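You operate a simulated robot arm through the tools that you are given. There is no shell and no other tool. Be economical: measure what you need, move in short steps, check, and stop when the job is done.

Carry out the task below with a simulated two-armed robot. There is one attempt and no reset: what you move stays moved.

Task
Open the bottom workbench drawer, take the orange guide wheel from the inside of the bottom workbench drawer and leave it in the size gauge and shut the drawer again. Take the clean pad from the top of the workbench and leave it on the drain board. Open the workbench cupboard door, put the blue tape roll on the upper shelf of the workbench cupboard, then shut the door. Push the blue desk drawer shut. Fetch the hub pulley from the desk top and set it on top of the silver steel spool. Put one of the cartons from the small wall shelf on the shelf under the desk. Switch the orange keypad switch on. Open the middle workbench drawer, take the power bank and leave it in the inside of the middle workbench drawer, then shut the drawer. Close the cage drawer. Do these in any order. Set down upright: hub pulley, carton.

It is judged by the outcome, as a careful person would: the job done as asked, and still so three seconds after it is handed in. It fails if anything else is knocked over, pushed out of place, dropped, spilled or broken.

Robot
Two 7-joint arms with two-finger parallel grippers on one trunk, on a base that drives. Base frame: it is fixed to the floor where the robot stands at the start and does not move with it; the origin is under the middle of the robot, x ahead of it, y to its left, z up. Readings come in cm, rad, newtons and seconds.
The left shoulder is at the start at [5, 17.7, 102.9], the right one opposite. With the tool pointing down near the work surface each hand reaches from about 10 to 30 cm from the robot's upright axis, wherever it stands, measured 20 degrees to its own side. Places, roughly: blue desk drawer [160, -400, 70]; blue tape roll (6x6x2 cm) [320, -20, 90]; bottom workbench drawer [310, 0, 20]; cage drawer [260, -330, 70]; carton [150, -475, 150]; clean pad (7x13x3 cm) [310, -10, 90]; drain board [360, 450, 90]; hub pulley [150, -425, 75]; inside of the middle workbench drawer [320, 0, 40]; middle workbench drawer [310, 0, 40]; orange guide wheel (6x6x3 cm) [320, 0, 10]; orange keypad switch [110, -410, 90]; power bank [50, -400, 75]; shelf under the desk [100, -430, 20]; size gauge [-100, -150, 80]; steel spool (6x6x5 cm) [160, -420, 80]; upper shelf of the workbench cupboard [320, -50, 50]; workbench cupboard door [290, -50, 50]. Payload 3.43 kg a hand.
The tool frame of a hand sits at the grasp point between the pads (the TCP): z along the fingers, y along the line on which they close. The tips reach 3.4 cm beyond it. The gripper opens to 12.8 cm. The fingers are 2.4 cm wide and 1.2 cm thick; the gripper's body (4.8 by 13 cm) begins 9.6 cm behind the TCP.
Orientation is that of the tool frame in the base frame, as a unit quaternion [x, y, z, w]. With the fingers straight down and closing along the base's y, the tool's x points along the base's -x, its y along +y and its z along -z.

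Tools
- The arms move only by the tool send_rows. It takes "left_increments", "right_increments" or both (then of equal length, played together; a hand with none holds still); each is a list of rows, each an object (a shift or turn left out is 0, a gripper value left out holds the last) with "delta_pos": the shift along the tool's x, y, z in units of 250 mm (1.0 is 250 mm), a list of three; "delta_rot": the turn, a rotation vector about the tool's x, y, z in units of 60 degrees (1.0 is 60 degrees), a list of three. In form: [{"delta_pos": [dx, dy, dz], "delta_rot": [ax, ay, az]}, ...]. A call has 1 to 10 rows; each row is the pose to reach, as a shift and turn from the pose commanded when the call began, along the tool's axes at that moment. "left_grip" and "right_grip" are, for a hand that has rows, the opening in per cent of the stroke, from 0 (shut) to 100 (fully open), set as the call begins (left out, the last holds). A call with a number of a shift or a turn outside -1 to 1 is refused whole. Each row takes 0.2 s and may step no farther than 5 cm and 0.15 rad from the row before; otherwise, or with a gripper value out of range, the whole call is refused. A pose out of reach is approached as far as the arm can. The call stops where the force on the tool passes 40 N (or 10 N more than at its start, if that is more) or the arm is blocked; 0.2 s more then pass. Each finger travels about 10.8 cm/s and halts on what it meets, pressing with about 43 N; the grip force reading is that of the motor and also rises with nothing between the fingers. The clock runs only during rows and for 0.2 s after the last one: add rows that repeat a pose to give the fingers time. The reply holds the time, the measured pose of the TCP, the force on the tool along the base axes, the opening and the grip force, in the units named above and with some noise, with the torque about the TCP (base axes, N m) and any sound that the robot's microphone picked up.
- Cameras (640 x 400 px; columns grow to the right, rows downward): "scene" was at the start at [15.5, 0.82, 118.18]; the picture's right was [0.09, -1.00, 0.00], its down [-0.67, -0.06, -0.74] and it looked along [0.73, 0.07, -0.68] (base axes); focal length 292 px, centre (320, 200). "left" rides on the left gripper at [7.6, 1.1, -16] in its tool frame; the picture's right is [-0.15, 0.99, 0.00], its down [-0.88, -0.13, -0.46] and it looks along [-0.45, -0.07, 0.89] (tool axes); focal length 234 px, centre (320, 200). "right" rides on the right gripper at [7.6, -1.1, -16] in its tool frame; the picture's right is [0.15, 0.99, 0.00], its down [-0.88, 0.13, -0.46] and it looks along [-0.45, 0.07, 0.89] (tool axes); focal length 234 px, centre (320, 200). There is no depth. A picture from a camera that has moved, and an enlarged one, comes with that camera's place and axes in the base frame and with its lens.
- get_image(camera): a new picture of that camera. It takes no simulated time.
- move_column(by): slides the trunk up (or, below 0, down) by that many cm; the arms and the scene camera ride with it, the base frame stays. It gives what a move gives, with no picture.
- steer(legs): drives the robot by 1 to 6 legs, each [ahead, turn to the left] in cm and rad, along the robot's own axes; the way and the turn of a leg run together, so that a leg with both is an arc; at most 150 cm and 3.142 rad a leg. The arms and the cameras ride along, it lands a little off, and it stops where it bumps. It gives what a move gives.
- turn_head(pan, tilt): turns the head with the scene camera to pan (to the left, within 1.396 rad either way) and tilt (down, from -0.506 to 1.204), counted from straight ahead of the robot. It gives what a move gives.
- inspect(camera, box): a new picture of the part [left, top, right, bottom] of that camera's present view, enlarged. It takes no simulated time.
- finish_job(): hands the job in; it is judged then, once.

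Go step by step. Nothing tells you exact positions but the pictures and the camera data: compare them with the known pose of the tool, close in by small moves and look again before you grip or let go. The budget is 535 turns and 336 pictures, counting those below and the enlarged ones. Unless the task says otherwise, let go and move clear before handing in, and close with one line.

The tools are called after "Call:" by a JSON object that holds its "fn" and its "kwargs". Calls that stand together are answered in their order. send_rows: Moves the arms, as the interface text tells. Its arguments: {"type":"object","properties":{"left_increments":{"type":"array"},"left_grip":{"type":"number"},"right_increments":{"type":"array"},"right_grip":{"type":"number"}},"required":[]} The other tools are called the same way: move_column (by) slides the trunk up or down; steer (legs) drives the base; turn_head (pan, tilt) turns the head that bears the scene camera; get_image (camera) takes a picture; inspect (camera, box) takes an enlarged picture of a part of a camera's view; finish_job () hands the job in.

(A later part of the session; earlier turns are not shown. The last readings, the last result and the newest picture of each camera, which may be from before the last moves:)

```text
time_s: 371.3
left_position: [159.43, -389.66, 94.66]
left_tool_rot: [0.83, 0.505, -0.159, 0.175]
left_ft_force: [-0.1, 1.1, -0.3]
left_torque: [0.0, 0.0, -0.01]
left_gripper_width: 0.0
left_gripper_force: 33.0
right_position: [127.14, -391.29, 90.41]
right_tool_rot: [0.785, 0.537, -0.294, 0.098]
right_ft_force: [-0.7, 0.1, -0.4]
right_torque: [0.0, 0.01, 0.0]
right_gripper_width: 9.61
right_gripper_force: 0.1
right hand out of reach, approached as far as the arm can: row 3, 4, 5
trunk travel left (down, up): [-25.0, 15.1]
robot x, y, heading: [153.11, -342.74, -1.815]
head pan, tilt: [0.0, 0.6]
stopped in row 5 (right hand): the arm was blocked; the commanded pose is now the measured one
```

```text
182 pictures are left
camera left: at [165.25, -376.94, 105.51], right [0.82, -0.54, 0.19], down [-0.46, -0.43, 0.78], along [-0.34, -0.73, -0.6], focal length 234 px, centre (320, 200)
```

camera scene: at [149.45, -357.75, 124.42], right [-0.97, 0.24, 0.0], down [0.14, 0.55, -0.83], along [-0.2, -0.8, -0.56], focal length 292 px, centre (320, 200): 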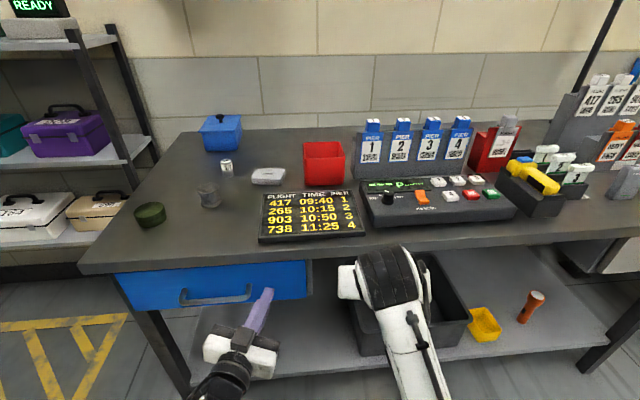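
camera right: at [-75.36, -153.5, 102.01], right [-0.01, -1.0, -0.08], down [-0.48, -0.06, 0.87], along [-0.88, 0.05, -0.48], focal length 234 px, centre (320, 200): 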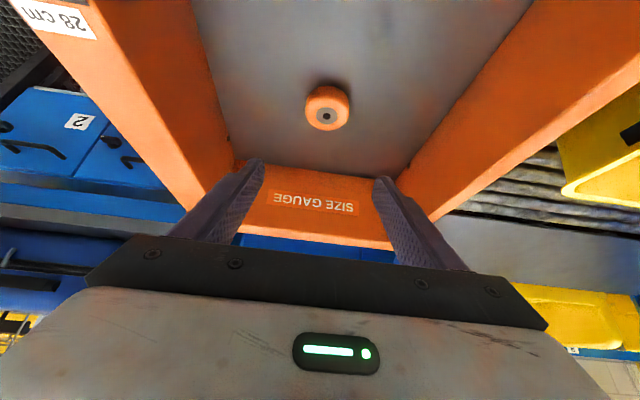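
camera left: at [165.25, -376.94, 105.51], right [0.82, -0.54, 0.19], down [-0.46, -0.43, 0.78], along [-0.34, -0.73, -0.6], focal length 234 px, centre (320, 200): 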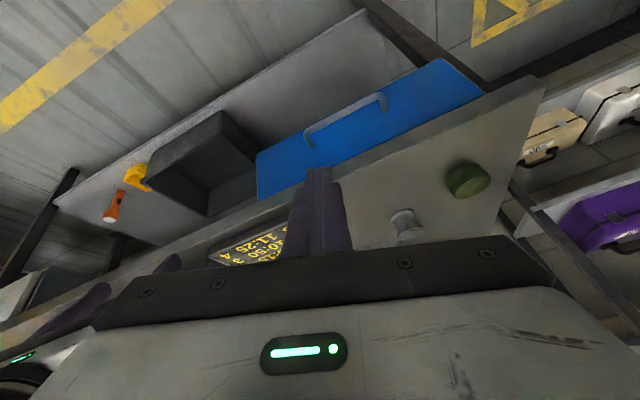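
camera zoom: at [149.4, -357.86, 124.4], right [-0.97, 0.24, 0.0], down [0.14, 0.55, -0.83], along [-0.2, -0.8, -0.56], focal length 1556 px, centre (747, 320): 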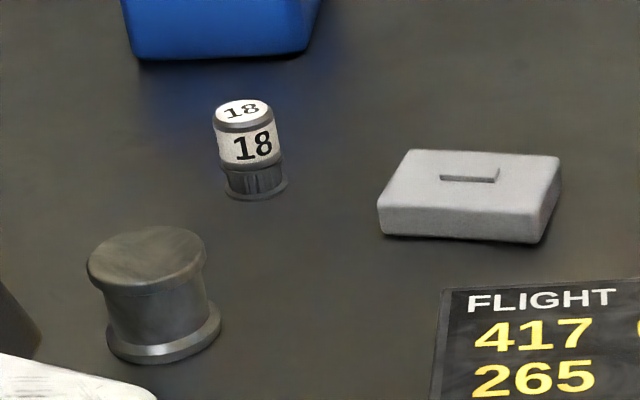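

The "18"-tooth toothed part with a collar must be the hub pulley, at about (157, −436); the steel spool is at (161, −423), desk top z≈82.5. I square the left hand at 35° tilt, raise it, then approach.

Call:
{"fn": "send_rows", "kwargs": {"left_increments": [{"delta_pos": [-0.06, 0.017, -0.115], "delta_rot": [0.002, -0.03, -0.055]}, {"delta_pos": [-0.115, 0.034, -0.23], "delta_rot": [0.004, -0.065, -0.115]}, {"delta_pos": [-0.17, 0.05, -0.345], "delta_rot": [0.006, -0.1, -0.17]}, {"delta_pos": [-0.23, 0.068, -0.46], "delta_rot": [0.008, -0.13, -0.227]}], "left_grip": 70}}

Call:
{"fn": "steer", "kwargs": {"legs": [[18, 0]]}}

Call:
{"fn": "get_image", "kwargs": {"camera": "left"}}

Call:
{"fn": "get_image", "kwargs": {"camera": "scene"}}

```text
time_s: 372.3
left_position: [159.62, -389.61, 107.74]
left_tool_rot: [0.752, 0.586, -0.239, 0.185]
left_ft_force: [0.6, 0.4, -0.4]
left_torque: [0.01, -0.01, 0.02]
left_gripper_width: 8.96
left_gripper_force: 0.0
right_position: [127.25, -391.28, 90.42]
right_tool_rot: [0.784, 0.537, -0.295, 0.099]
right_ft_force: [0.5, -0.4, 0.0]
right_torque: [-0.05, 0.0, 0.0]
right_gripper_width: 9.58
right_gripper_force: 0.1
trunk travel left (down, up): [-25.0, 15.1]
robot x, y, heading: [152.81, -342.45, -1.815]
head pan, tilt: [0.0, 0.6]
```

```text
time_s: 373.8
left_position: [155.31, -407.36, 107.45]
left_tool_rot: [0.752, 0.587, -0.238, 0.185]
left_ft_force: [-1.0, 0.2, -0.2]
left_torque: [0.05, -0.02, -0.01]
left_gripper_width: 8.94
left_gripper_force: 0.0
right_position: [122.87, -409.18, 90.36]
right_tool_rot: [0.783, 0.538, -0.295, 0.1]
right_ft_force: [-0.4, -0.8, -0.6]
right_torque: [-0.01, 0.04, 0.01]
right_gripper_width: 9.62
right_gripper_force: 0.1
trunk travel left (down, up): [-25.0, 15.1]
robot x, y, heading: [148.58, -360.04, -1.814]
head pan, tilt: [0.0, 0.6]
```

```text
181 pictures are left
camera left: at [160.24, -392.77, 116.26], right [0.93, -0.36, 0.08], down [-0.24, -0.41, 0.88], along [-0.28, -0.84, -0.47], focal length 234 px, centre (320, 200)
```

left: 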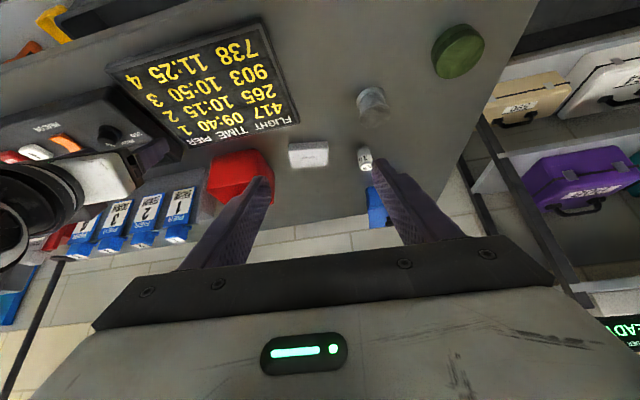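

```text
180 pictures are left
camera scene: at [145.07, -375.63, 124.39], right [-0.97, 0.24, 0.0], down [0.14, 0.55, -0.82], along [-0.2, -0.8, -0.57], focal length 292 px, centre (320, 200)
```

scene: 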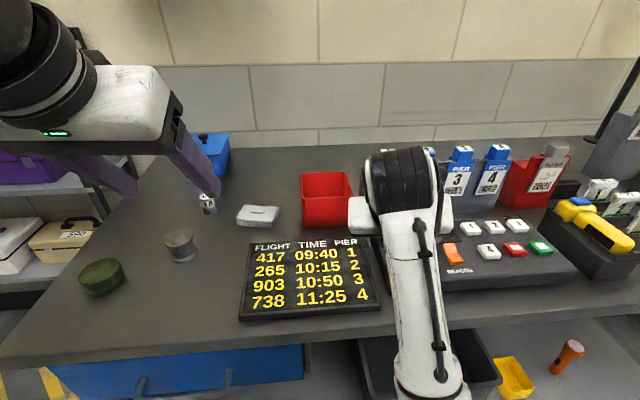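

Call:
{"fn": "send_rows", "kwargs": {"right_increments": [{"delta_pos": [-0.1, -0.03, -0.14]}, {"delta_pos": [-0.2, -0.06, -0.28]}, {"delta_pos": [-0.27, -0.077, -0.39]}]}}

Call:
{"fn": "steer", "kwargs": {"legs": [[6, 0]]}}

Call:
{"fn": "send_rows", "kwargs": {"left_increments": [{"delta_pos": [-0.12, 0.07, 0.1]}, {"delta_pos": [-0.24, 0.14, 0.2]}, {"delta_pos": [-0.36, 0.21, 0.3]}, {"delta_pos": [-0.42, 0.28, 0.42]}, {"delta_pos": [-0.42, 0.33, 0.5]}]}}

Call:
{"fn": "get_image", "kwargs": {"camera": "left"}}

Call:
{"fn": "get_image", "kwargs": {"camera": "scene"}}

```text
time_s: 374.2
left_position: [155.55, -407.03, 107.71]
left_tool_rot: [0.751, 0.586, -0.239, 0.187]
left_ft_force: [-0.7, 0.2, 0.6]
left_torque: [-0.01, 0.01, -0.02]
left_gripper_width: 8.97
left_gripper_force: 0.1
right_position: [120.78, -408.4, 90.16]
right_tool_rot: [0.783, 0.54, -0.301, 0.066]
right_ft_force: [10.2, 15.7, 18.9]
right_torque: [0.19, -1.22, 0.88]
right_gripper_width: 9.59
right_gripper_force: 0.1
right hand out of reach, approached as far as the arm can: row 1
trunk travel left (down, up): [-25.0, 15.1]
robot x, y, heading: [148.69, -360.55, -1.813]
head pan, tilt: [0.0, 0.6]
stopped in row 1 (right hand): the force on the tool passed its limit (the readings are from after the stop); the commanded pose is now the measured one
```

```text
time_s: 375.0
left_position: [155.32, -408.12, 107.72]
left_tool_rot: [0.751, 0.586, -0.24, 0.187]
left_ft_force: [0.4, 0.6, -0.4]
left_torque: [0.01, 0.0, 0.01]
left_gripper_width: 8.98
left_gripper_force: 0.1
right_position: [120.53, -409.04, 90.18]
right_tool_rot: [0.783, 0.541, -0.3, 0.065]
right_ft_force: [7.2, 16.9, 18.1]
right_torque: [0.22, -0.93, 0.77]
right_gripper_width: 9.34
right_gripper_force: 0.2
trunk travel left (down, up): [-25.0, 15.1]
robot x, y, heading: [148.89, -361.12, -1.811]
head pan, tilt: [0.0, 0.6]
stopped in leg 1: the force on the tool passed its limit (the readings are from after the stop); the commanded pose is now the measured one
```

```text
time_s: 376.2
left_position: [159.39, -425.28, 103.71]
left_tool_rot: [0.752, 0.586, -0.24, 0.186]
left_ft_force: [0.4, 0.6, 0.9]
left_torque: [0.02, 0.02, -0.01]
left_gripper_width: 8.98
left_gripper_force: 0.1
right_position: [120.69, -409.08, 90.24]
right_tool_rot: [0.784, 0.541, -0.298, 0.064]
right_ft_force: [12.3, 25.6, 24.3]
right_torque: [0.32, -1.26, 1.27]
right_gripper_width: 9.33
right_gripper_force: 0.0
trunk travel left (down, up): [-25.0, 15.1]
robot x, y, heading: [148.37, -361.37, -1.814]
head pan, tilt: [0.0, 0.6]
```

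```text
179 pictures are left
camera left: at [164.36, -410.7, 112.3], right [0.93, -0.36, 0.08], down [-0.24, -0.41, 0.88], along [-0.28, -0.84, -0.46], focal length 234 px, centre (320, 200)
```

left: 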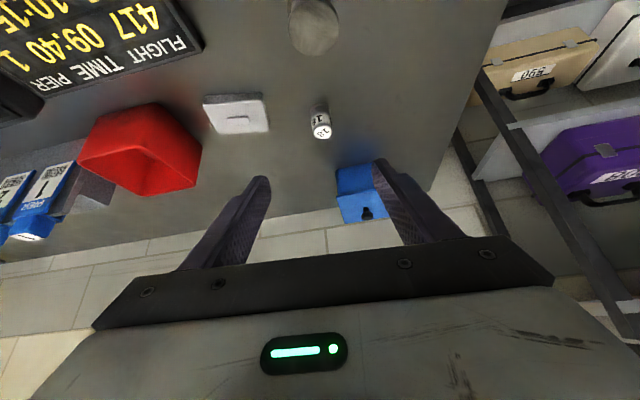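

```text
178 pictures are left
camera scene: at [145.06, -376.23, 124.48], right [-0.97, 0.24, 0.0], down [0.13, 0.55, -0.83], along [-0.2, -0.8, -0.56], focal length 292 px, centre (320, 200)
```

scene: 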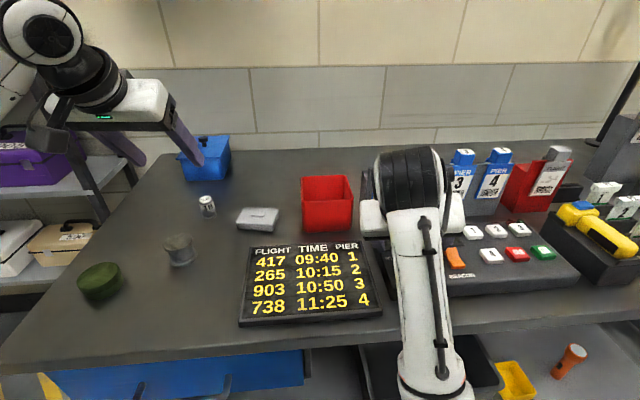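

The right hand is pressing on the keypad; I lift the whole trunk to free it at once.

Call:
{"fn": "move_column", "kwargs": {"by": 8}}

Call:
{"fn": "get_image", "kwargs": {"camera": "right"}}

Call:
{"fn": "get_image", "kwargs": {"camera": "scene"}}

```text
time_s: 377.4
left_position: [159.22, -425.66, 111.48]
left_tool_rot: [0.752, 0.586, -0.238, 0.186]
left_ft_force: [-0.2, 0.8, 0.0]
left_torque: [0.05, 0.0, 0.0]
left_gripper_width: 8.99
left_gripper_force: 0.0
right_position: [120.51, -409.46, 97.84]
right_tool_rot: [0.784, 0.542, -0.297, 0.062]
right_ft_force: [-0.1, -0.2, -0.6]
right_torque: [0.01, 0.02, 0.04]
right_gripper_width: 9.62
right_gripper_force: 0.1
trunk travel left (down, up): [-33.0, 7.1]
robot x, y, heading: [148.39, -361.51, -1.809]
head pan, tilt: [0.0, 0.6]
```

```text
177 pictures are left
camera right: at [127.72, -395.97, 107.12], right [0.91, -0.28, -0.3], down [0.09, -0.58, 0.81], along [-0.4, -0.77, -0.5], focal length 234 px, centre (320, 200)
```

right: 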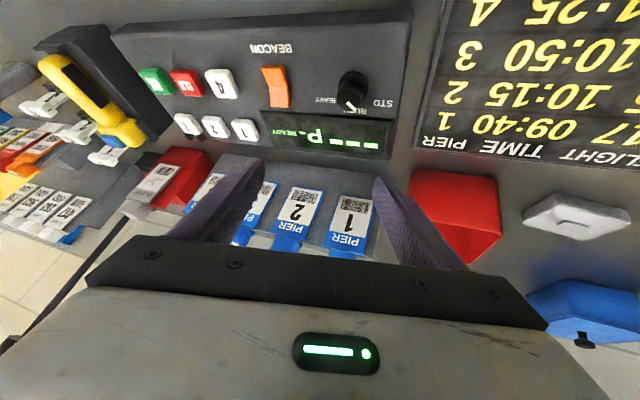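

```text
176 pictures are left
camera scene: at [144.85, -376.67, 132.4], right [-0.97, 0.24, 0.0], down [0.13, 0.55, -0.82], along [-0.2, -0.8, -0.57], focal length 292 px, centre (320, 200)
```

scene: 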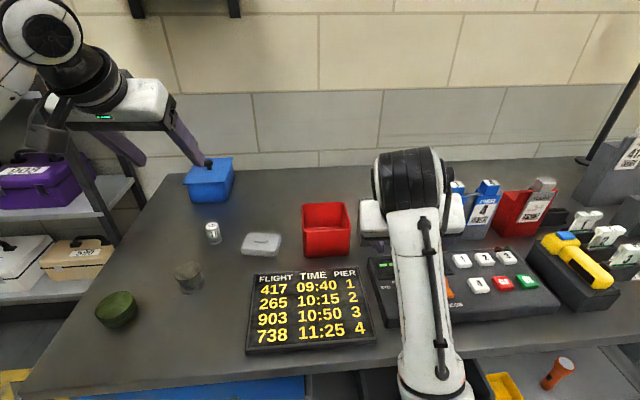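

Call:
{"fn": "send_rows", "kwargs": {"left_increments": [{"delta_pos": [-0.04, 0, 0.17]}, {"delta_pos": [-0.02, 0, 0.35]}, {"delta_pos": [0.04, 0, 0.53]}, {"delta_pos": [0.1, 0.01, 0.71]}]}}

Call:
{"fn": "get_image", "kwargs": {"camera": "left"}}

Call:
{"fn": "get_image", "kwargs": {"camera": "scene"}}

```text
time_s: 378.4
left_position: [157.51, -433.78, 95.49]
left_tool_rot: [0.751, 0.586, -0.238, 0.187]
left_ft_force: [0.5, -0.8, 0.0]
left_torque: [0.0, 0.0, -0.03]
left_gripper_width: 8.97
left_gripper_force: 0.1
right_position: [120.4, -409.34, 97.94]
right_tool_rot: [0.784, 0.541, -0.297, 0.061]
right_ft_force: [-0.1, -0.5, 0.1]
right_torque: [-0.02, 0.02, -0.02]
right_gripper_width: 9.62
right_gripper_force: 0.0
trunk travel left (down, up): [-33.0, 7.1]
robot x, y, heading: [148.84, -361.44, -1.808]
head pan, tilt: [0.0, 0.6]
```

```text
175 pictures are left
camera left: at [162.37, -419.13, 104.19], right [0.93, -0.36, 0.08], down [-0.24, -0.41, 0.88], along [-0.28, -0.84, -0.47], focal length 234 px, centre (320, 200)
```

left: 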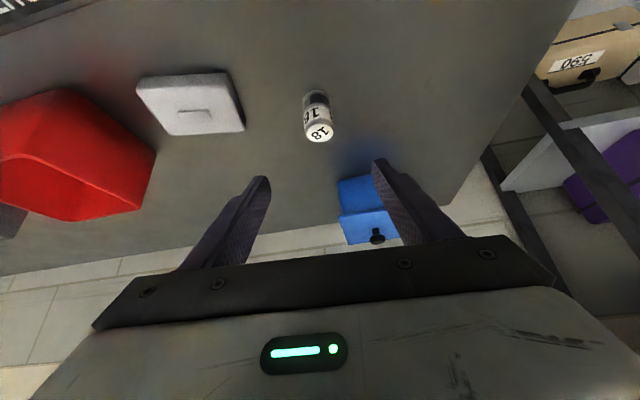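

```text
174 pictures are left
camera scene: at [144.85, -376.68, 132.4], right [-0.97, 0.24, 0.0], down [0.13, 0.55, -0.82], along [-0.2, -0.8, -0.57], focal length 292 px, centre (320, 200)
```

scene: 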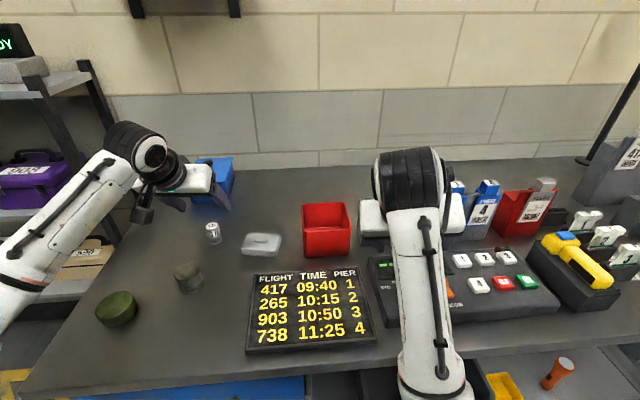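

Call:
{"fn": "send_rows", "kwargs": {"left_increments": [{"delta_pos": [0.06, 0, 0.09]}, {"delta_pos": [0.12, 0, 0.18]}, {"delta_pos": [0.18, 0, 0.26]}], "left_grip": 50}}

Call:
{"fn": "get_image", "kwargs": {"camera": "left"}}

Call:
{"fn": "inspect", "kwargs": {"camera": "scene", "box": [120, 160, 280, 290]}}

```text
time_s: 379.2
left_position: [157.61, -433.61, 87.56]
left_tool_rot: [0.751, 0.587, -0.238, 0.186]
left_ft_force: [0.0, 0.3, 0.8]
left_torque: [0.02, 0.01, -0.01]
left_gripper_width: 6.41
left_gripper_force: 0.0
right_position: [120.54, -409.37, 98.01]
right_tool_rot: [0.785, 0.54, -0.297, 0.062]
right_ft_force: [0.1, 0.3, 0.5]
right_torque: [0.0, -0.01, 0.0]
right_gripper_width: 9.6
right_gripper_force: 0.0
trunk travel left (down, up): [-33.0, 7.1]
robot x, y, heading: [148.65, -361.53, -1.809]
head pan, tilt: [0.0, 0.6]
```

```text
173 pictures are left
camera left: at [162.5, -419.08, 96.22], right [0.93, -0.36, 0.08], down [-0.24, -0.41, 0.88], along [-0.28, -0.84, -0.47], focal length 234 px, centre (320, 200)
```

left: 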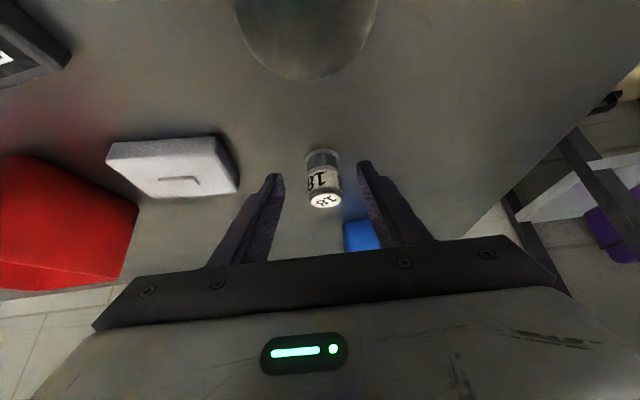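

```text
3.08 times, centred on (200, 225) of scene
camera zoom: at [144.85, -376.65, 132.4], right [-0.97, 0.24, 0.0], down [0.13, 0.55, -0.83], along [-0.2, -0.8, -0.57], focal length 898 px, centre (689, 123)
```

zoom: 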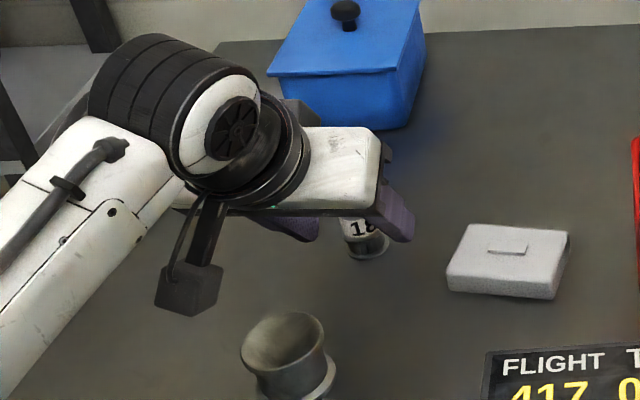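

Call:
{"fn": "send_rows", "kwargs": {"left_increments": [{"delta_pos": [-0.035, 0, 0.025]}, {"delta_pos": [-0.035, 0, 0.025]}]}}

Call:
{"fn": "send_rows", "kwargs": {"left_increments": [{"delta_pos": [0, 0, 0]}, {"delta_pos": [0, 0, 0]}, {"delta_pos": [0, 0, 0]}, {"delta_pos": [0, 0, 0]}], "left_grip": 0}}

Call:
{"fn": "get_image", "kwargs": {"camera": "left"}}

```text
time_s: 379.8
left_position: [157.4, -434.81, 87.55]
left_tool_rot: [0.752, 0.586, -0.238, 0.186]
left_ft_force: [-0.1, 1.0, 1.0]
left_torque: [0.01, -0.03, -0.02]
left_gripper_width: 6.4
left_gripper_force: 0.1
right_position: [120.61, -409.3, 97.94]
right_tool_rot: [0.784, 0.541, -0.298, 0.062]
right_ft_force: [0.8, 0.5, 0.3]
right_torque: [0.0, 0.0, 0.01]
right_gripper_width: 9.62
right_gripper_force: 0.1
trunk travel left (down, up): [-33.0, 7.1]
robot x, y, heading: [148.22, -361.33, -1.808]
head pan, tilt: [0.0, 0.6]
```

```text
time_s: 380.8
left_position: [157.27, -434.8, 87.55]
left_tool_rot: [0.752, 0.586, -0.239, 0.185]
left_ft_force: [0.1, 0.0, 0.2]
left_torque: [-0.06, -0.04, -0.03]
left_gripper_width: 2.96
left_gripper_force: 42.9
right_position: [120.5, -409.35, 97.88]
right_tool_rot: [0.784, 0.541, -0.297, 0.062]
right_ft_force: [-0.1, 0.9, 0.8]
right_torque: [0.0, -0.01, -0.04]
right_gripper_width: 9.6
right_gripper_force: 0.2
trunk travel left (down, up): [-33.0, 7.1]
robot x, y, heading: [148.72, -361.45, -1.812]
head pan, tilt: [0.0, 0.6]
```

```text
171 pictures are left
camera left: at [162.16, -420.15, 96.28], right [0.93, -0.36, 0.08], down [-0.24, -0.41, 0.88], along [-0.28, -0.84, -0.47], focal length 234 px, centre (320, 200)
```

left: 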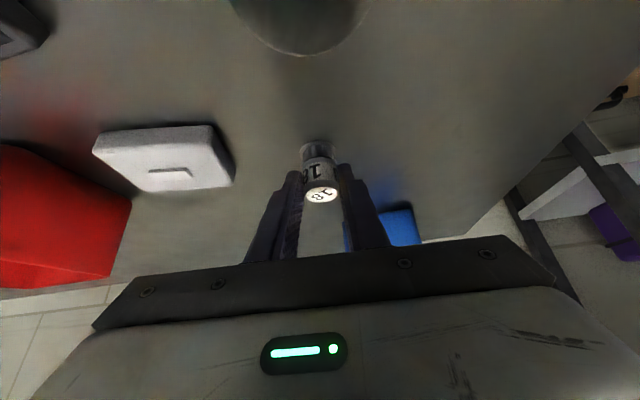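

Call:
{"fn": "send_rows", "kwargs": {"left_increments": [{"delta_pos": [-0.07, 0, -0.1]}, {"delta_pos": [-0.14, 0, -0.2]}, {"delta_pos": [-0.207, 0, -0.295]}, {"delta_pos": [-0.05, 0, -0.4]}, {"delta_pos": [0.08, 0, -0.5]}, {"delta_pos": [0.2, 0, -0.58]}, {"delta_pos": [0.28, 0.01, -0.63]}]}}

Call:
{"fn": "get_image", "kwargs": {"camera": "left"}}

Call:
{"fn": "get_image", "kwargs": {"camera": "scene"}}

```text
time_s: 382.4
left_position: [160.97, -420.36, 96.54]
left_tool_rot: [0.751, 0.587, -0.239, 0.187]
left_ft_force: [0.2, -0.2, -0.5]
left_torque: [0.01, 0.02, -0.01]
left_gripper_width: 2.99
left_gripper_force: 43.2
right_position: [120.47, -409.36, 97.78]
right_tool_rot: [0.784, 0.541, -0.297, 0.062]
right_ft_force: [-0.4, -0.3, -0.1]
right_torque: [0.0, 0.0, 0.01]
right_gripper_width: 9.6
right_gripper_force: 0.1
trunk travel left (down, up): [-33.0, 7.1]
robot x, y, heading: [148.54, -361.44, -1.813]
head pan, tilt: [0.0, 0.6]
```

```text
170 pictures are left
camera left: at [165.94, -405.72, 105.19], right [0.93, -0.36, 0.08], down [-0.24, -0.41, 0.88], along [-0.28, -0.84, -0.47], focal length 234 px, centre (320, 200)
```

left: 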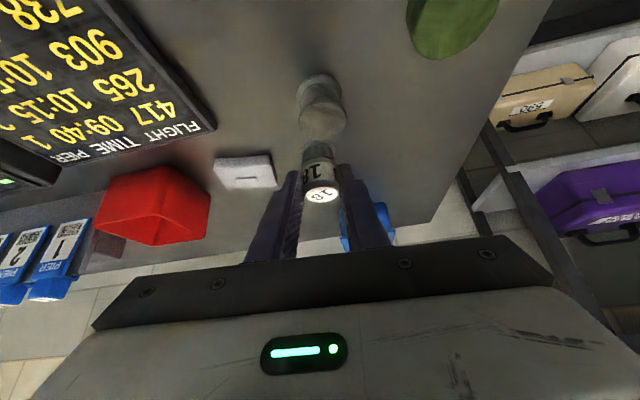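

```text
169 pictures are left
camera scene: at [144.86, -376.64, 132.41], right [-0.97, 0.24, 0.0], down [0.13, 0.55, -0.83], along [-0.2, -0.8, -0.56], focal length 292 px, centre (320, 200)
```

scene: 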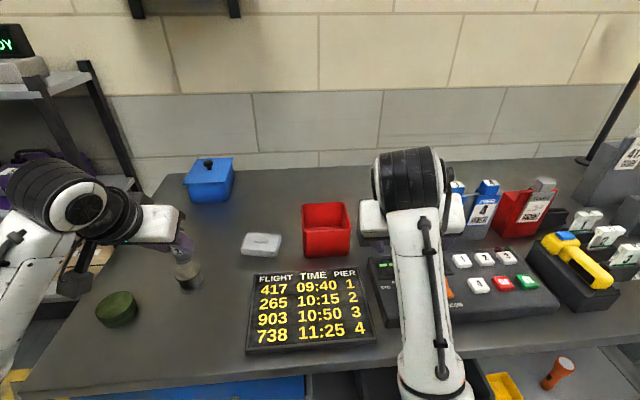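

Call:
{"fn": "send_rows", "kwargs": {"left_increments": [{"delta_pos": [-0.045, 0.026, 0.035]}, {"delta_pos": [-0.015, 0.026, 0.075]}, {"delta_pos": [0.012, 0.026, 0.114]}]}}

Call:
{"fn": "get_image", "kwargs": {"camera": "left"}}

Call:
{"fn": "inspect", "kwargs": {"camera": "scene", "box": [130, 210, 250, 300]}}

```text
time_s: 383.2
left_position: [161.24, -421.96, 94.01]
left_tool_rot: [0.751, 0.587, -0.238, 0.186]
left_ft_force: [-0.3, -0.4, -1.1]
left_torque: [0.02, 0.01, -0.03]
left_gripper_width: 3.0
left_gripper_force: 43.1
right_position: [120.46, -409.35, 98.0]
right_tool_rot: [0.784, 0.541, -0.297, 0.061]
right_ft_force: [0.1, -0.2, -0.5]
right_torque: [-0.01, 0.01, 0.0]
right_gripper_width: 9.6
right_gripper_force: 0.1
trunk travel left (down, up): [-33.0, 7.1]
robot x, y, heading: [148.47, -361.14, -1.813]
head pan, tilt: [0.0, 0.6]
```

```text
168 pictures are left
camera left: at [166.17, -407.35, 102.69], right [0.93, -0.36, 0.08], down [-0.24, -0.41, 0.88], along [-0.28, -0.84, -0.47], focal length 234 px, centre (320, 200)
```

left: 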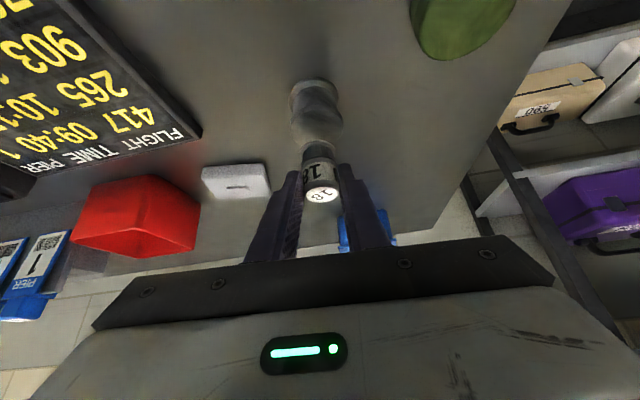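

```text
4.44 times, centred on (190, 255) of scene
camera zoom: at [144.85, -376.65, 132.4], right [-0.97, 0.24, 0.0], down [0.13, 0.55, -0.83], along [-0.2, -0.8, -0.56], focal length 1297 px, centre (898, -44)
```

zoom: 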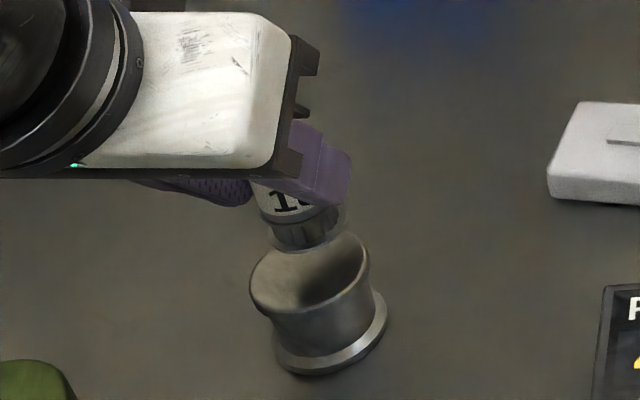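

Call:
{"fn": "send_rows", "kwargs": {"left_increments": [{"delta_pos": [0.03, 0.012, 0.01]}, {"delta_pos": [0.04, 0.012, 0.03]}, {"delta_pos": [0.05, 0.012, 0.045]}, {"delta_pos": [0.06, 0.012, 0.06]}, {"delta_pos": [0.07, 0.012, 0.075]}]}}

Call:
{"fn": "inspect", "kwargs": {"camera": "scene", "box": [130, 210, 250, 300]}}

```text
time_s: 384.4
left_position: [161.85, -421.65, 92.11]
left_tool_rot: [0.749, 0.586, -0.243, 0.19]
left_ft_force: [1.9, 6.7, 25.5]
left_torque: [0.26, -0.04, 0.01]
left_gripper_width: 2.99
left_gripper_force: 43.2
right_position: [120.5, -409.07, 98.0]
right_tool_rot: [0.783, 0.542, -0.298, 0.064]
right_ft_force: [-0.1, 0.3, -0.6]
right_torque: [0.04, 0.0, 0.02]
right_gripper_width: 9.6
right_gripper_force: 0.1
trunk travel left (down, up): [-33.0, 7.1]
robot x, y, heading: [148.67, -361.21, -1.808]
head pan, tilt: [0.0, 0.6]
```

```text
4.44 times, centred on (190, 255) of scene
camera zoom: at [144.82, -376.3, 132.5], right [-0.97, 0.24, 0.0], down [0.14, 0.55, -0.83], along [-0.2, -0.8, -0.56], focal length 1297 px, centre (898, -44)
```

zoom: 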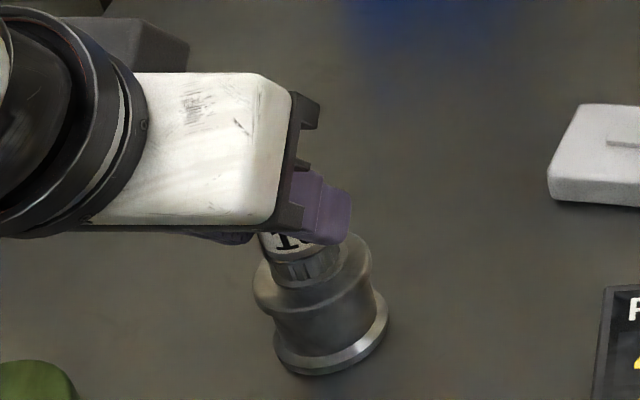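

The pulley stands on the spool. I ease the pressure and release, then withdraw.

Call:
{"fn": "send_rows", "kwargs": {"left_increments": [{"delta_pos": [-0.005, 0, -0.007]}, {"delta_pos": [-0.005, 0, -0.007]}, {"delta_pos": [-0.005, 0, -0.007]}]}}

Call:
{"fn": "send_rows", "kwargs": {"left_increments": [{"delta_pos": [0, 0, 0]}, {"delta_pos": [0, 0, 0]}, {"delta_pos": [0, 0, 0]}, {"delta_pos": [0, 0, -0.05]}, {"delta_pos": [0, 0, -0.15]}, {"delta_pos": [0, 0, -0.3]}, {"delta_pos": [0, 0, -0.45]}], "left_grip": 45}}

Call:
{"fn": "inspect", "kwargs": {"camera": "scene", "box": [130, 190, 250, 300]}}

Call:
{"fn": "get_image", "kwargs": {"camera": "left"}}

```text
time_s: 385.2
left_position: [161.82, -421.59, 92.12]
left_tool_rot: [0.751, 0.585, -0.242, 0.189]
left_ft_force: [3.1, 2.3, 28.1]
left_torque: [-0.19, -0.19, 0.06]
left_gripper_width: 2.98
left_gripper_force: 43.2
right_position: [120.45, -409.13, 98.08]
right_tool_rot: [0.784, 0.541, -0.297, 0.063]
right_ft_force: [0.5, 0.0, -0.3]
right_torque: [-0.01, 0.01, 0.0]
right_gripper_width: 9.59
right_gripper_force: 0.1
trunk travel left (down, up): [-33.0, 7.1]
robot x, y, heading: [148.62, -361.28, -1.813]
head pan, tilt: [0.0, 0.6]
```

```text
time_s: 386.8
left_position: [163.47, -415.38, 100.87]
left_tool_rot: [0.752, 0.586, -0.239, 0.186]
left_ft_force: [-0.2, -0.7, 0.1]
left_torque: [-0.04, 0.01, -0.02]
left_gripper_width: 5.77
left_gripper_force: 0.1
right_position: [120.45, -409.37, 97.88]
right_tool_rot: [0.784, 0.541, -0.298, 0.062]
right_ft_force: [0.0, 0.3, -0.1]
right_torque: [0.02, 0.03, 0.0]
right_gripper_width: 9.6
right_gripper_force: 0.0
trunk travel left (down, up): [-33.0, 7.1]
robot x, y, heading: [147.98, -361.1, -1.809]
head pan, tilt: [0.0, 0.6]
```

```text
3.64 times, centred on (190, 245) of scene
camera zoom: at [144.87, -376.62, 132.41], right [-0.97, 0.24, 0.0], down [0.13, 0.55, -0.83], along [-0.2, -0.8, -0.56], focal length 1061 px, centre (793, 36)
```

zoom: 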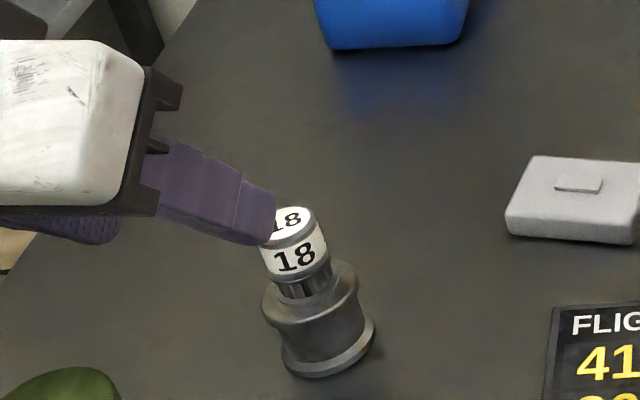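

```text
164 pictures are left
camera left: at [168.3, -400.74, 109.53], right [0.93, -0.36, 0.08], down [-0.24, -0.41, 0.88], along [-0.28, -0.84, -0.47], focal length 234 px, centre (320, 200)
```

left: 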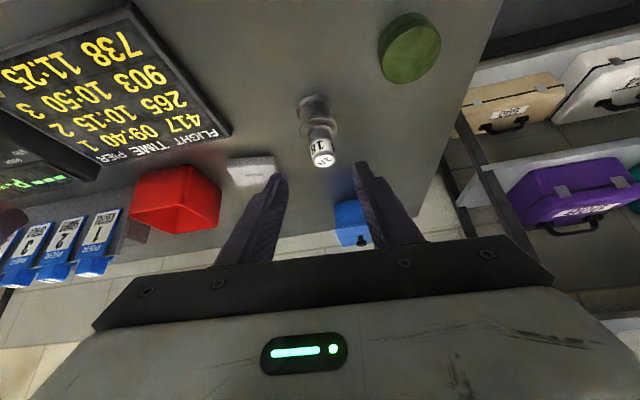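

The pulley stands upright on the spool. I withdraw the left hand and look closely at the keypad switch.

Call:
{"fn": "send_rows", "kwargs": {"left_increments": [{"delta_pos": [0, 0, -0.15]}, {"delta_pos": [0, 0.05, -0.3]}, {"delta_pos": [0, 0.1, -0.45]}]}}

Call:
{"fn": "inspect", "kwargs": {"camera": "right", "box": [120, 20, 420, 200]}}

Call:
{"fn": "turn_head", "kwargs": {"pan": -0.35, "tilt": 0.75}}

Call:
{"fn": "get_image", "kwargs": {"camera": "scene"}}

```text
time_s: 387.6
left_position: [167.24, -409.8, 109.94]
left_tool_rot: [0.751, 0.587, -0.239, 0.186]
left_ft_force: [0.4, 0.3, 0.2]
left_torque: [0.01, -0.02, 0.02]
left_gripper_width: 5.75
left_gripper_force: 0.0
right_position: [120.56, -409.24, 97.85]
right_tool_rot: [0.784, 0.541, -0.298, 0.062]
right_ft_force: [0.4, 0.7, -0.1]
right_torque: [0.0, 0.01, 0.01]
right_gripper_width: 9.61
right_gripper_force: 0.1
trunk travel left (down, up): [-33.0, 7.1]
robot x, y, heading: [148.42, -361.46, -1.808]
head pan, tilt: [0.0, 0.6]
```

```text
2.13 times, centred on (270, 110) of right
camera zoom: at [127.73, -395.93, 107.17], right [0.91, -0.28, -0.3], down [0.09, -0.58, 0.81], along [-0.4, -0.77, -0.5], focal length 500 px, centre (427, 392)
```

zoom: 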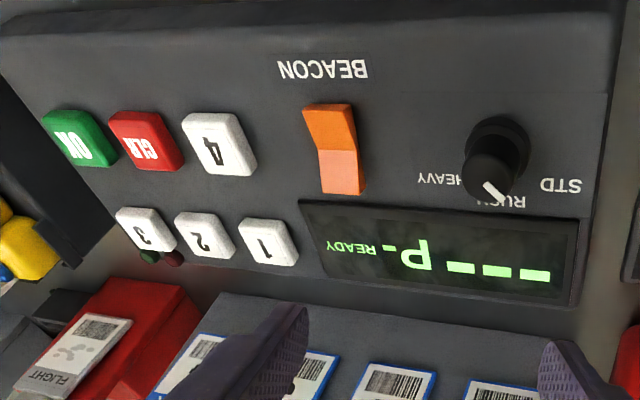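

```text
time_s: 388.4
left_position: [167.38, -409.84, 109.96]
left_tool_rot: [0.752, 0.585, -0.239, 0.186]
left_ft_force: [0.2, -0.1, 0.2]
left_torque: [0.03, 0.04, 0.01]
left_gripper_width: 5.73
left_gripper_force: 0.2
right_position: [120.66, -409.33, 97.84]
right_tool_rot: [0.784, 0.542, -0.298, 0.063]
right_ft_force: [-0.4, -0.6, -0.2]
right_torque: [0.0, 0.01, 0.0]
right_gripper_width: 9.62
right_gripper_force: 0.1
trunk travel left (down, up): [-33.0, 7.1]
robot x, y, heading: [148.29, -361.06, -1.816]
head pan, tilt: [-0.351, 0.75]
```

```text
162 pictures are left
camera scene: at [142.34, -374.95, 131.12], right [-0.83, 0.56, 0.0], down [0.38, 0.57, -0.73], along [-0.41, -0.61, -0.68], focal length 292 px, centre (320, 200)
```

scene: 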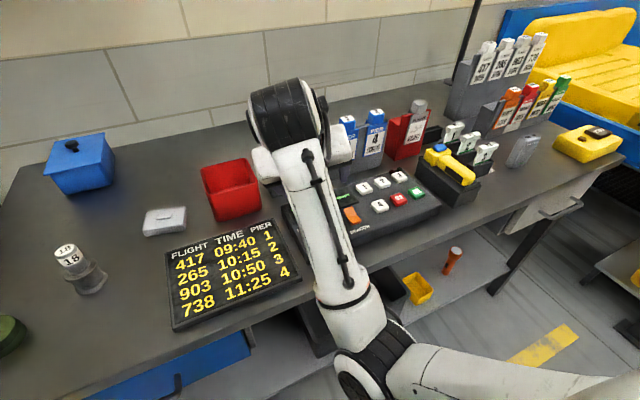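

Call:
{"fn": "steer", "kwargs": {"legs": [[-14, 0]]}}

Call:
{"fn": "get_image", "kwargs": {"camera": "scene"}}

Call:
{"fn": "get_image", "kwargs": {"camera": "right"}}

```text
time_s: 389.8
left_position: [170.61, -396.13, 110.12]
left_tool_rot: [0.751, 0.588, -0.238, 0.186]
left_ft_force: [0.2, 0.5, 1.2]
left_torque: [-0.01, -0.04, 0.02]
left_gripper_width: 5.74
left_gripper_force: 0.1
right_position: [123.89, -395.61, 97.89]
right_tool_rot: [0.783, 0.542, -0.297, 0.063]
right_ft_force: [-0.2, -0.1, 0.9]
right_torque: [0.0, 0.01, 0.0]
right_gripper_width: 9.6
right_gripper_force: 0.0
trunk travel left (down, up): [-33.0, 7.1]
robot x, y, heading: [152.06, -347.9, -1.812]
head pan, tilt: [-0.351, 0.75]
```

```text
161 pictures are left
camera scene: at [145.71, -361.22, 131.13], right [-0.83, 0.56, 0.0], down [0.38, 0.57, -0.73], along [-0.41, -0.61, -0.68], focal length 292 px, centre (320, 200)
```

scene: 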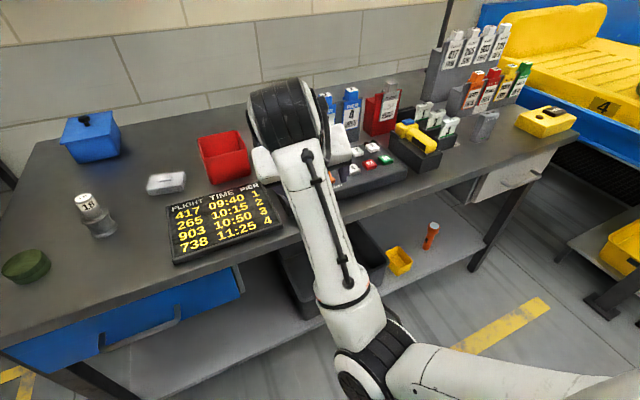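

```text
160 pictures are left
camera right: at [131.1, -382.26, 107.18], right [0.91, -0.28, -0.3], down [0.09, -0.58, 0.81], along [-0.4, -0.77, -0.5], focal length 234 px, centre (320, 200)
```

right: 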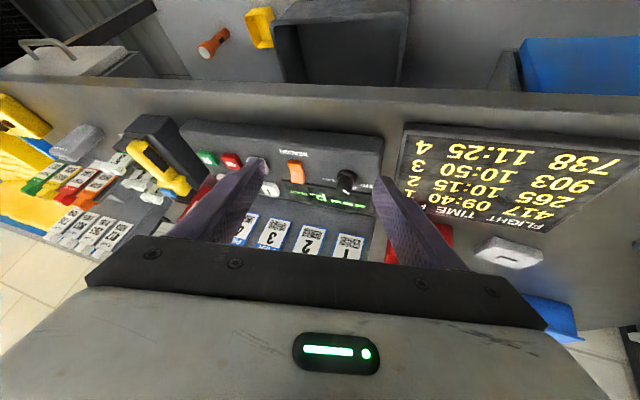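

Call:
{"fn": "send_rows", "kwargs": {"right_increments": [{"delta_pos": [-0.05, -0.02, -0.08], "delta_rot": [-0.052, 0.106, -0.022]}, {"delta_pos": [-0.1, -0.04, -0.16], "delta_rot": [-0.104, 0.212, -0.044]}, {"delta_pos": [-0.15, -0.065, -0.235], "delta_rot": [-0.157, 0.317, -0.067]}, {"delta_pos": [-0.2, -0.086, -0.31], "delta_rot": [-0.209, 0.422, -0.089]}, {"delta_pos": [-0.256, -0.108, -0.392], "delta_rot": [-0.261, 0.528, -0.111]}]}}

Call:
{"fn": "get_image", "kwargs": {"camera": "scene"}}

```text
time_s: 390.3
left_position: [170.64, -396.17, 109.88]
left_tool_rot: [0.751, 0.587, -0.238, 0.187]
left_ft_force: [0.3, 0.3, -0.3]
left_torque: [0.01, -0.02, -0.01]
left_gripper_width: 5.8
left_gripper_force: 0.0
right_position: [119.86, -393.72, 85.54]
right_tool_rot: [0.803, 0.58, -0.128, -0.058]
right_ft_force: [-0.2, -0.2, 0.2]
right_torque: [-0.04, 0.0, 0.01]
right_gripper_width: 9.62
right_gripper_force: 0.0
right hand out of reach, approached as far as the arm can: row 1, 2
trunk travel left (down, up): [-33.0, 7.1]
robot x, y, heading: [152.0, -348.12, -1.812]
head pan, tilt: [-0.351, 0.75]
stopped in row 2 (right hand): the arm was blocked; the commanded pose is now the measured one
```

```text
159 pictures are left
camera scene: at [145.69, -361.27, 131.12], right [-0.83, 0.56, 0.0], down [0.38, 0.57, -0.73], along [-0.41, -0.61, -0.68], focal length 292 px, centre (320, 200)
```

scene: 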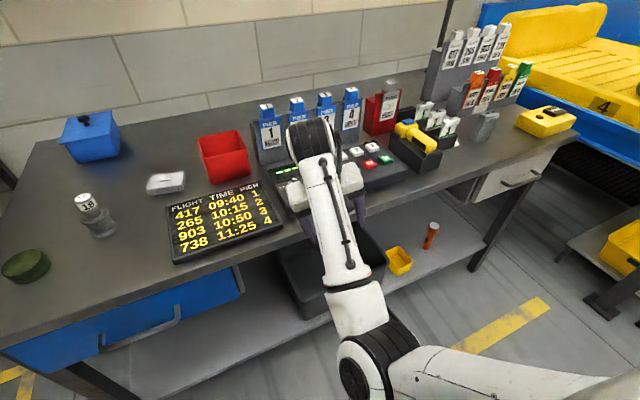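

Call:
{"fn": "steer", "kwargs": {"legs": [[-22, 0]]}}

Call:
{"fn": "send_rows", "kwargs": {"right_increments": [{"delta_pos": [0, 0, 0.15]}, {"delta_pos": [0, 0, 0.3]}, {"delta_pos": [0, 0, 0.45]}, {"delta_pos": [0, 0, 0.6]}]}}

Call:
{"fn": "get_image", "kwargs": {"camera": "scene"}}

```text
time_s: 392.0
left_position: [175.91, -375.2, 110.0]
left_tool_rot: [0.751, 0.587, -0.237, 0.186]
left_ft_force: [0.2, -0.1, -0.1]
left_torque: [0.0, 0.0, 0.03]
left_gripper_width: 5.75
left_gripper_force: 0.0
right_position: [125.02, -372.93, 85.68]
right_tool_rot: [0.802, 0.58, -0.128, -0.057]
right_ft_force: [-0.3, -0.2, -0.4]
right_torque: [0.02, -0.03, 0.01]
right_gripper_width: 9.6
right_gripper_force: 0.1
trunk travel left (down, up): [-33.0, 7.1]
robot x, y, heading: [156.59, -326.75, -1.811]
head pan, tilt: [-0.351, 0.75]
```

```text
time_s: 393.0
left_position: [175.89, -375.26, 110.03]
left_tool_rot: [0.75, 0.588, -0.237, 0.187]
left_ft_force: [-0.4, 0.6, -0.1]
left_torque: [0.0, 0.02, -0.03]
left_gripper_width: 5.76
left_gripper_force: 0.1
right_position: [120.82, -373.62, 71.14]
right_tool_rot: [0.803, 0.579, -0.128, -0.057]
right_ft_force: [-0.5, 0.1, 0.1]
right_torque: [0.01, 0.02, 0.0]
right_gripper_width: 9.61
right_gripper_force: 0.0
trunk travel left (down, up): [-33.0, 7.1]
robot x, y, heading: [157.03, -326.7, -1.807]
head pan, tilt: [-0.351, 0.75]
```

```text
158 pictures are left
camera scene: at [150.81, -340.37, 131.11], right [-0.83, 0.56, 0.0], down [0.38, 0.57, -0.73], along [-0.41, -0.61, -0.68], focal length 292 px, centre (320, 200)
```

scene: 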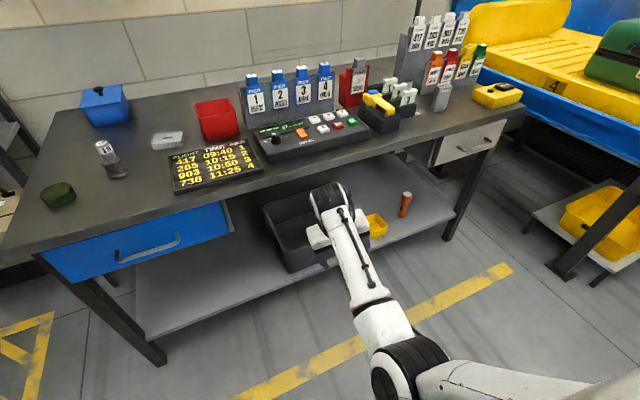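

Call:
{"fn": "inspect", "kwargs": {"camera": "scene", "box": [240, 100, 360, 170]}}

Call:
{"fn": "inspect", "kwargs": {"camera": "scene", "box": [20, 180, 250, 290]}}

```text
5.33 times, centred on (300, 135) of scene
camera zoom: at [150.81, -340.37, 131.11], right [-0.83, 0.56, 0.0], down [0.38, 0.57, -0.73], along [-0.41, -0.61, -0.68], focal length 1556 px, centre (427, 547)
```

zoom: 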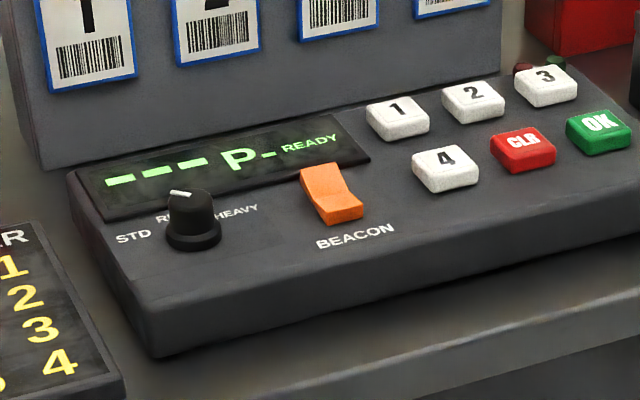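

```text
2.78 times, centred on (135, 235) of scene
camera zoom: at [150.81, -340.37, 131.11], right [-0.83, 0.56, 0.0], down [0.38, 0.57, -0.73], along [-0.41, -0.61, -0.68], focal length 812 px, centre (835, 103)
```

zoom: 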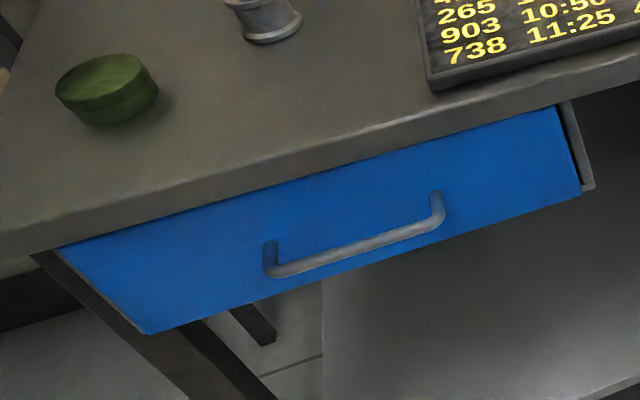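

The drawer is flush and the switch's near end stands proud. I straighten the right hand to tool-down in free space and raise it.

Call:
{"fn": "send_rows", "kwargs": {"right_increments": [{"delta_pos": [0.0, 0, -0.05], "delta_rot": [-0.08, 0.04, -0.026]}, {"delta_pos": [-0.02, -0.03, -0.15], "delta_rot": [-0.16, 0.08, -0.053]}, {"delta_pos": [-0.04, -0.07, -0.3], "delta_rot": [-0.234, 0.123, -0.08]}, {"delta_pos": [-0.06, -0.1, -0.45], "delta_rot": [-0.234, 0.123, -0.08]}, {"delta_pos": [-0.084, -0.144, -0.58], "delta_rot": [-0.234, 0.123, -0.08]}], "right_grip": 0}}

Call:
{"fn": "send_rows", "kwargs": {"right_increments": [{"delta_pos": [0, 0, -0.16]}, {"delta_pos": [0, 0, -0.32]}, {"delta_pos": [0, 0, -0.48]}, {"delta_pos": [0, 0, -0.64]}, {"delta_pos": [0, 0, -0.72]}]}}

```text
time_s: 394.4
left_position: [175.83, -375.14, 109.89]
left_tool_rot: [0.751, 0.587, -0.238, 0.186]
left_ft_force: [0.6, -0.6, 1.0]
left_torque: [0.0, -0.03, -0.01]
left_gripper_width: 5.76
left_gripper_force: 0.0
right_position: [116.95, -372.18, 85.71]
right_tool_rot: [0.801, 0.598, -0.012, -0.027]
right_ft_force: [0.1, 0.0, -0.5]
right_torque: [0.05, -0.03, 0.01]
right_gripper_width: 0.0
right_gripper_force: 32.9
trunk travel left (down, up): [-33.0, 7.1]
robot x, y, heading: [156.75, -326.73, -1.812]
head pan, tilt: [-0.351, 0.75]
stopped in row 5 (right hand): the arm was blocked; the commanded pose is now the measured one
```

```text
time_s: 395.6
left_position: [175.89, -375.27, 109.99]
left_tool_rot: [0.751, 0.588, -0.238, 0.187]
left_ft_force: [0.0, 0.7, 0.6]
left_torque: [0.04, -0.02, 0.0]
left_gripper_width: 5.74
left_gripper_force: 0.0
right_position: [114.29, -374.85, 103.58]
right_tool_rot: [0.807, 0.59, -0.011, -0.03]
right_ft_force: [-0.6, 0.0, -0.5]
right_torque: [-0.02, 0.02, -0.02]
right_gripper_width: 0.0
right_gripper_force: 32.7
right hand out of reach, approached as far as the arm can: row 2, 3, 4, 5
trunk travel left (down, up): [-33.0, 7.1]
robot x, y, heading: [156.91, -326.97, -1.809]
head pan, tilt: [-0.351, 0.75]
```

Call:
{"fn": "steer", "kwargs": {"legs": [[30, 0]]}}

Call:
{"fn": "get_image", "kwargs": {"camera": "right"}}

Call:
{"fn": "get_image", "kwargs": {"camera": "scene"}}

```text
time_s: 397.6
left_position: [168.77, -404.32, 109.93]
left_tool_rot: [0.751, 0.588, -0.238, 0.186]
left_ft_force: [0.7, -0.2, 0.1]
left_torque: [0.01, 0.0, 0.01]
left_gripper_width: 5.78
left_gripper_force: 0.1
right_position: [107.21, -403.88, 103.89]
right_tool_rot: [0.807, 0.59, -0.012, -0.025]
right_ft_force: [-0.4, 0.0, -0.4]
right_torque: [0.0, -0.03, 0.02]
right_gripper_width: 0.01
right_gripper_force: 32.8
trunk travel left (down, up): [-33.0, 7.1]
robot x, y, heading: [149.4, -355.71, -1.806]
head pan, tilt: [-0.351, 0.75]
```

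```text
155 pictures are left
camera right: at [109.32, -396.81, 120.07], right [0.99, -0.16, -0.05], down [-0.12, -0.89, 0.44], along [-0.12, -0.43, -0.9], focal length 234 px, centre (320, 200)
```

right: 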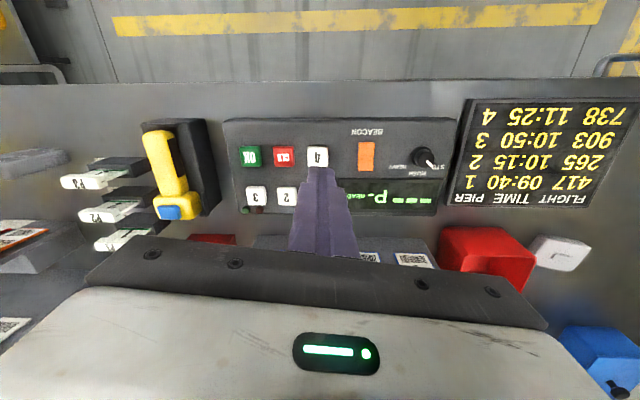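

```text
154 pictures are left
camera scene: at [143.75, -369.47, 131.11], right [-0.83, 0.56, 0.0], down [0.38, 0.57, -0.73], along [-0.41, -0.61, -0.68], focal length 292 px, centre (320, 200)
```

scene: 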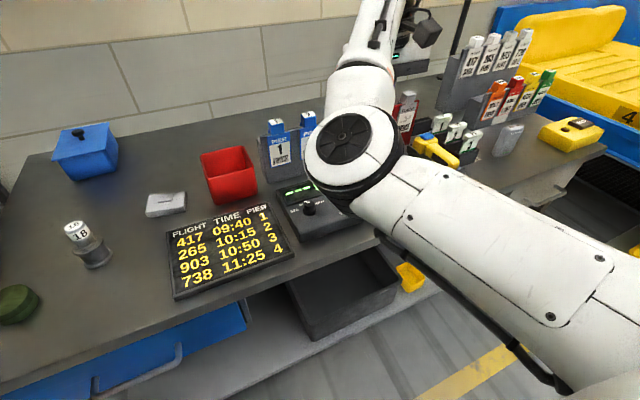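

Call:
{"fn": "send_rows", "kwargs": {"right_increments": [{"delta_pos": [0.006, 0.12, 0]}, {"delta_pos": [0.012, 0.235, 0]}, {"delta_pos": [0.012, 0.235, 0.15]}, {"delta_pos": [0.012, 0.235, 0.3]}, {"delta_pos": [0.012, 0.235, 0.42]}]}}

Call:
{"fn": "get_image", "kwargs": {"camera": "right"}}

```text
time_s: 399.1
left_position: [168.72, -404.09, 109.91]
left_tool_rot: [0.75, 0.588, -0.238, 0.187]
left_ft_force: [0.3, -0.1, -0.7]
left_torque: [0.0, -0.01, -0.02]
left_gripper_width: 5.77
left_gripper_force: 0.1
right_position: [109.25, -404.76, 94.05]
right_tool_rot: [0.822, 0.568, -0.023, -0.024]
right_ft_force: [0.2, -0.9, -0.8]
right_torque: [0.02, -0.01, -0.01]
right_gripper_width: 0.01
right_gripper_force: 33.3
right hand out of reach, approached as far as the arm can: row 1, 2, 3, 4
trunk travel left (down, up): [-33.0, 7.1]
robot x, y, heading: [150.12, -355.78, -1.806]
head pan, tilt: [-0.351, 0.75]
stopped in row 5 (right hand): the arm was blocked; the commanded pose is now the measured one
```

```text
153 pictures are left
camera right: at [112.07, -397.5, 110.03], right [0.97, -0.21, -0.07], down [-0.16, -0.88, 0.46], along [-0.16, -0.43, -0.89], focal length 234 px, centre (320, 200)
```

right: 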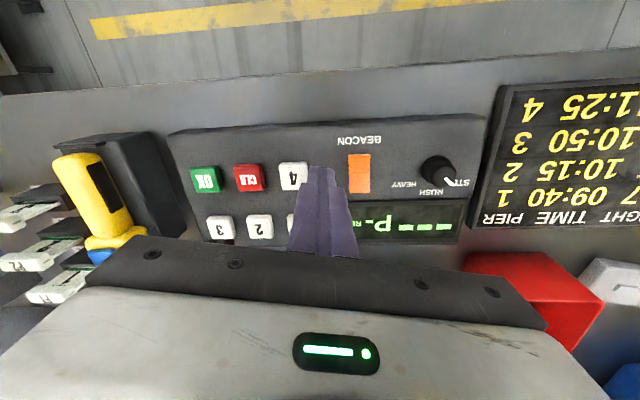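

Call:
{"fn": "steer", "kwargs": {"legs": [[0, 0.07], [-2.7, 0]]}}

Call:
{"fn": "get_image", "kwargs": {"camera": "right"}}

```text
time_s: 400.3
left_position: [172.47, -400.03, 110.08]
left_tool_rot: [0.729, 0.614, -0.232, 0.195]
left_ft_force: [0.4, 0.8, 0.5]
left_torque: [-0.03, 0.01, -0.01]
left_gripper_width: 5.75
left_gripper_force: 0.1
right_position: [113.41, -404.92, 94.19]
right_tool_rot: [0.802, 0.596, -0.024, -0.023]
right_ft_force: [0.1, -0.8, 0.7]
right_torque: [-0.05, 0.03, 0.02]
right_gripper_width: 0.02
right_gripper_force: 33.9
trunk travel left (down, up): [-33.0, 7.1]
robot x, y, heading: [150.49, -353.26, -1.739]
head pan, tilt: [-0.351, 0.75]
```

```text
152 pictures are left
camera right: at [115.62, -397.34, 110.08], right [0.99, -0.14, -0.07], down [-0.1, -0.88, 0.46], along [-0.13, -0.44, -0.89], focal length 234 px, centre (320, 200)
```

right: 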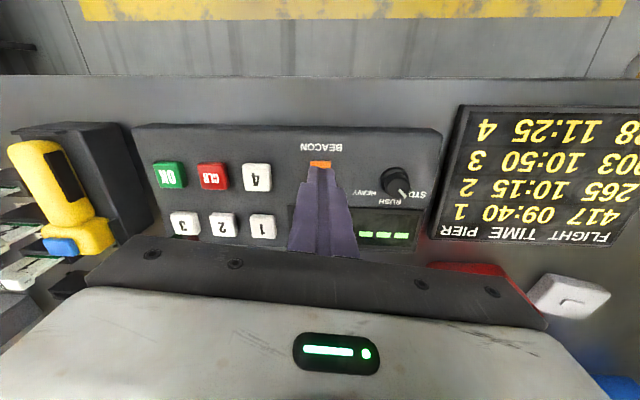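

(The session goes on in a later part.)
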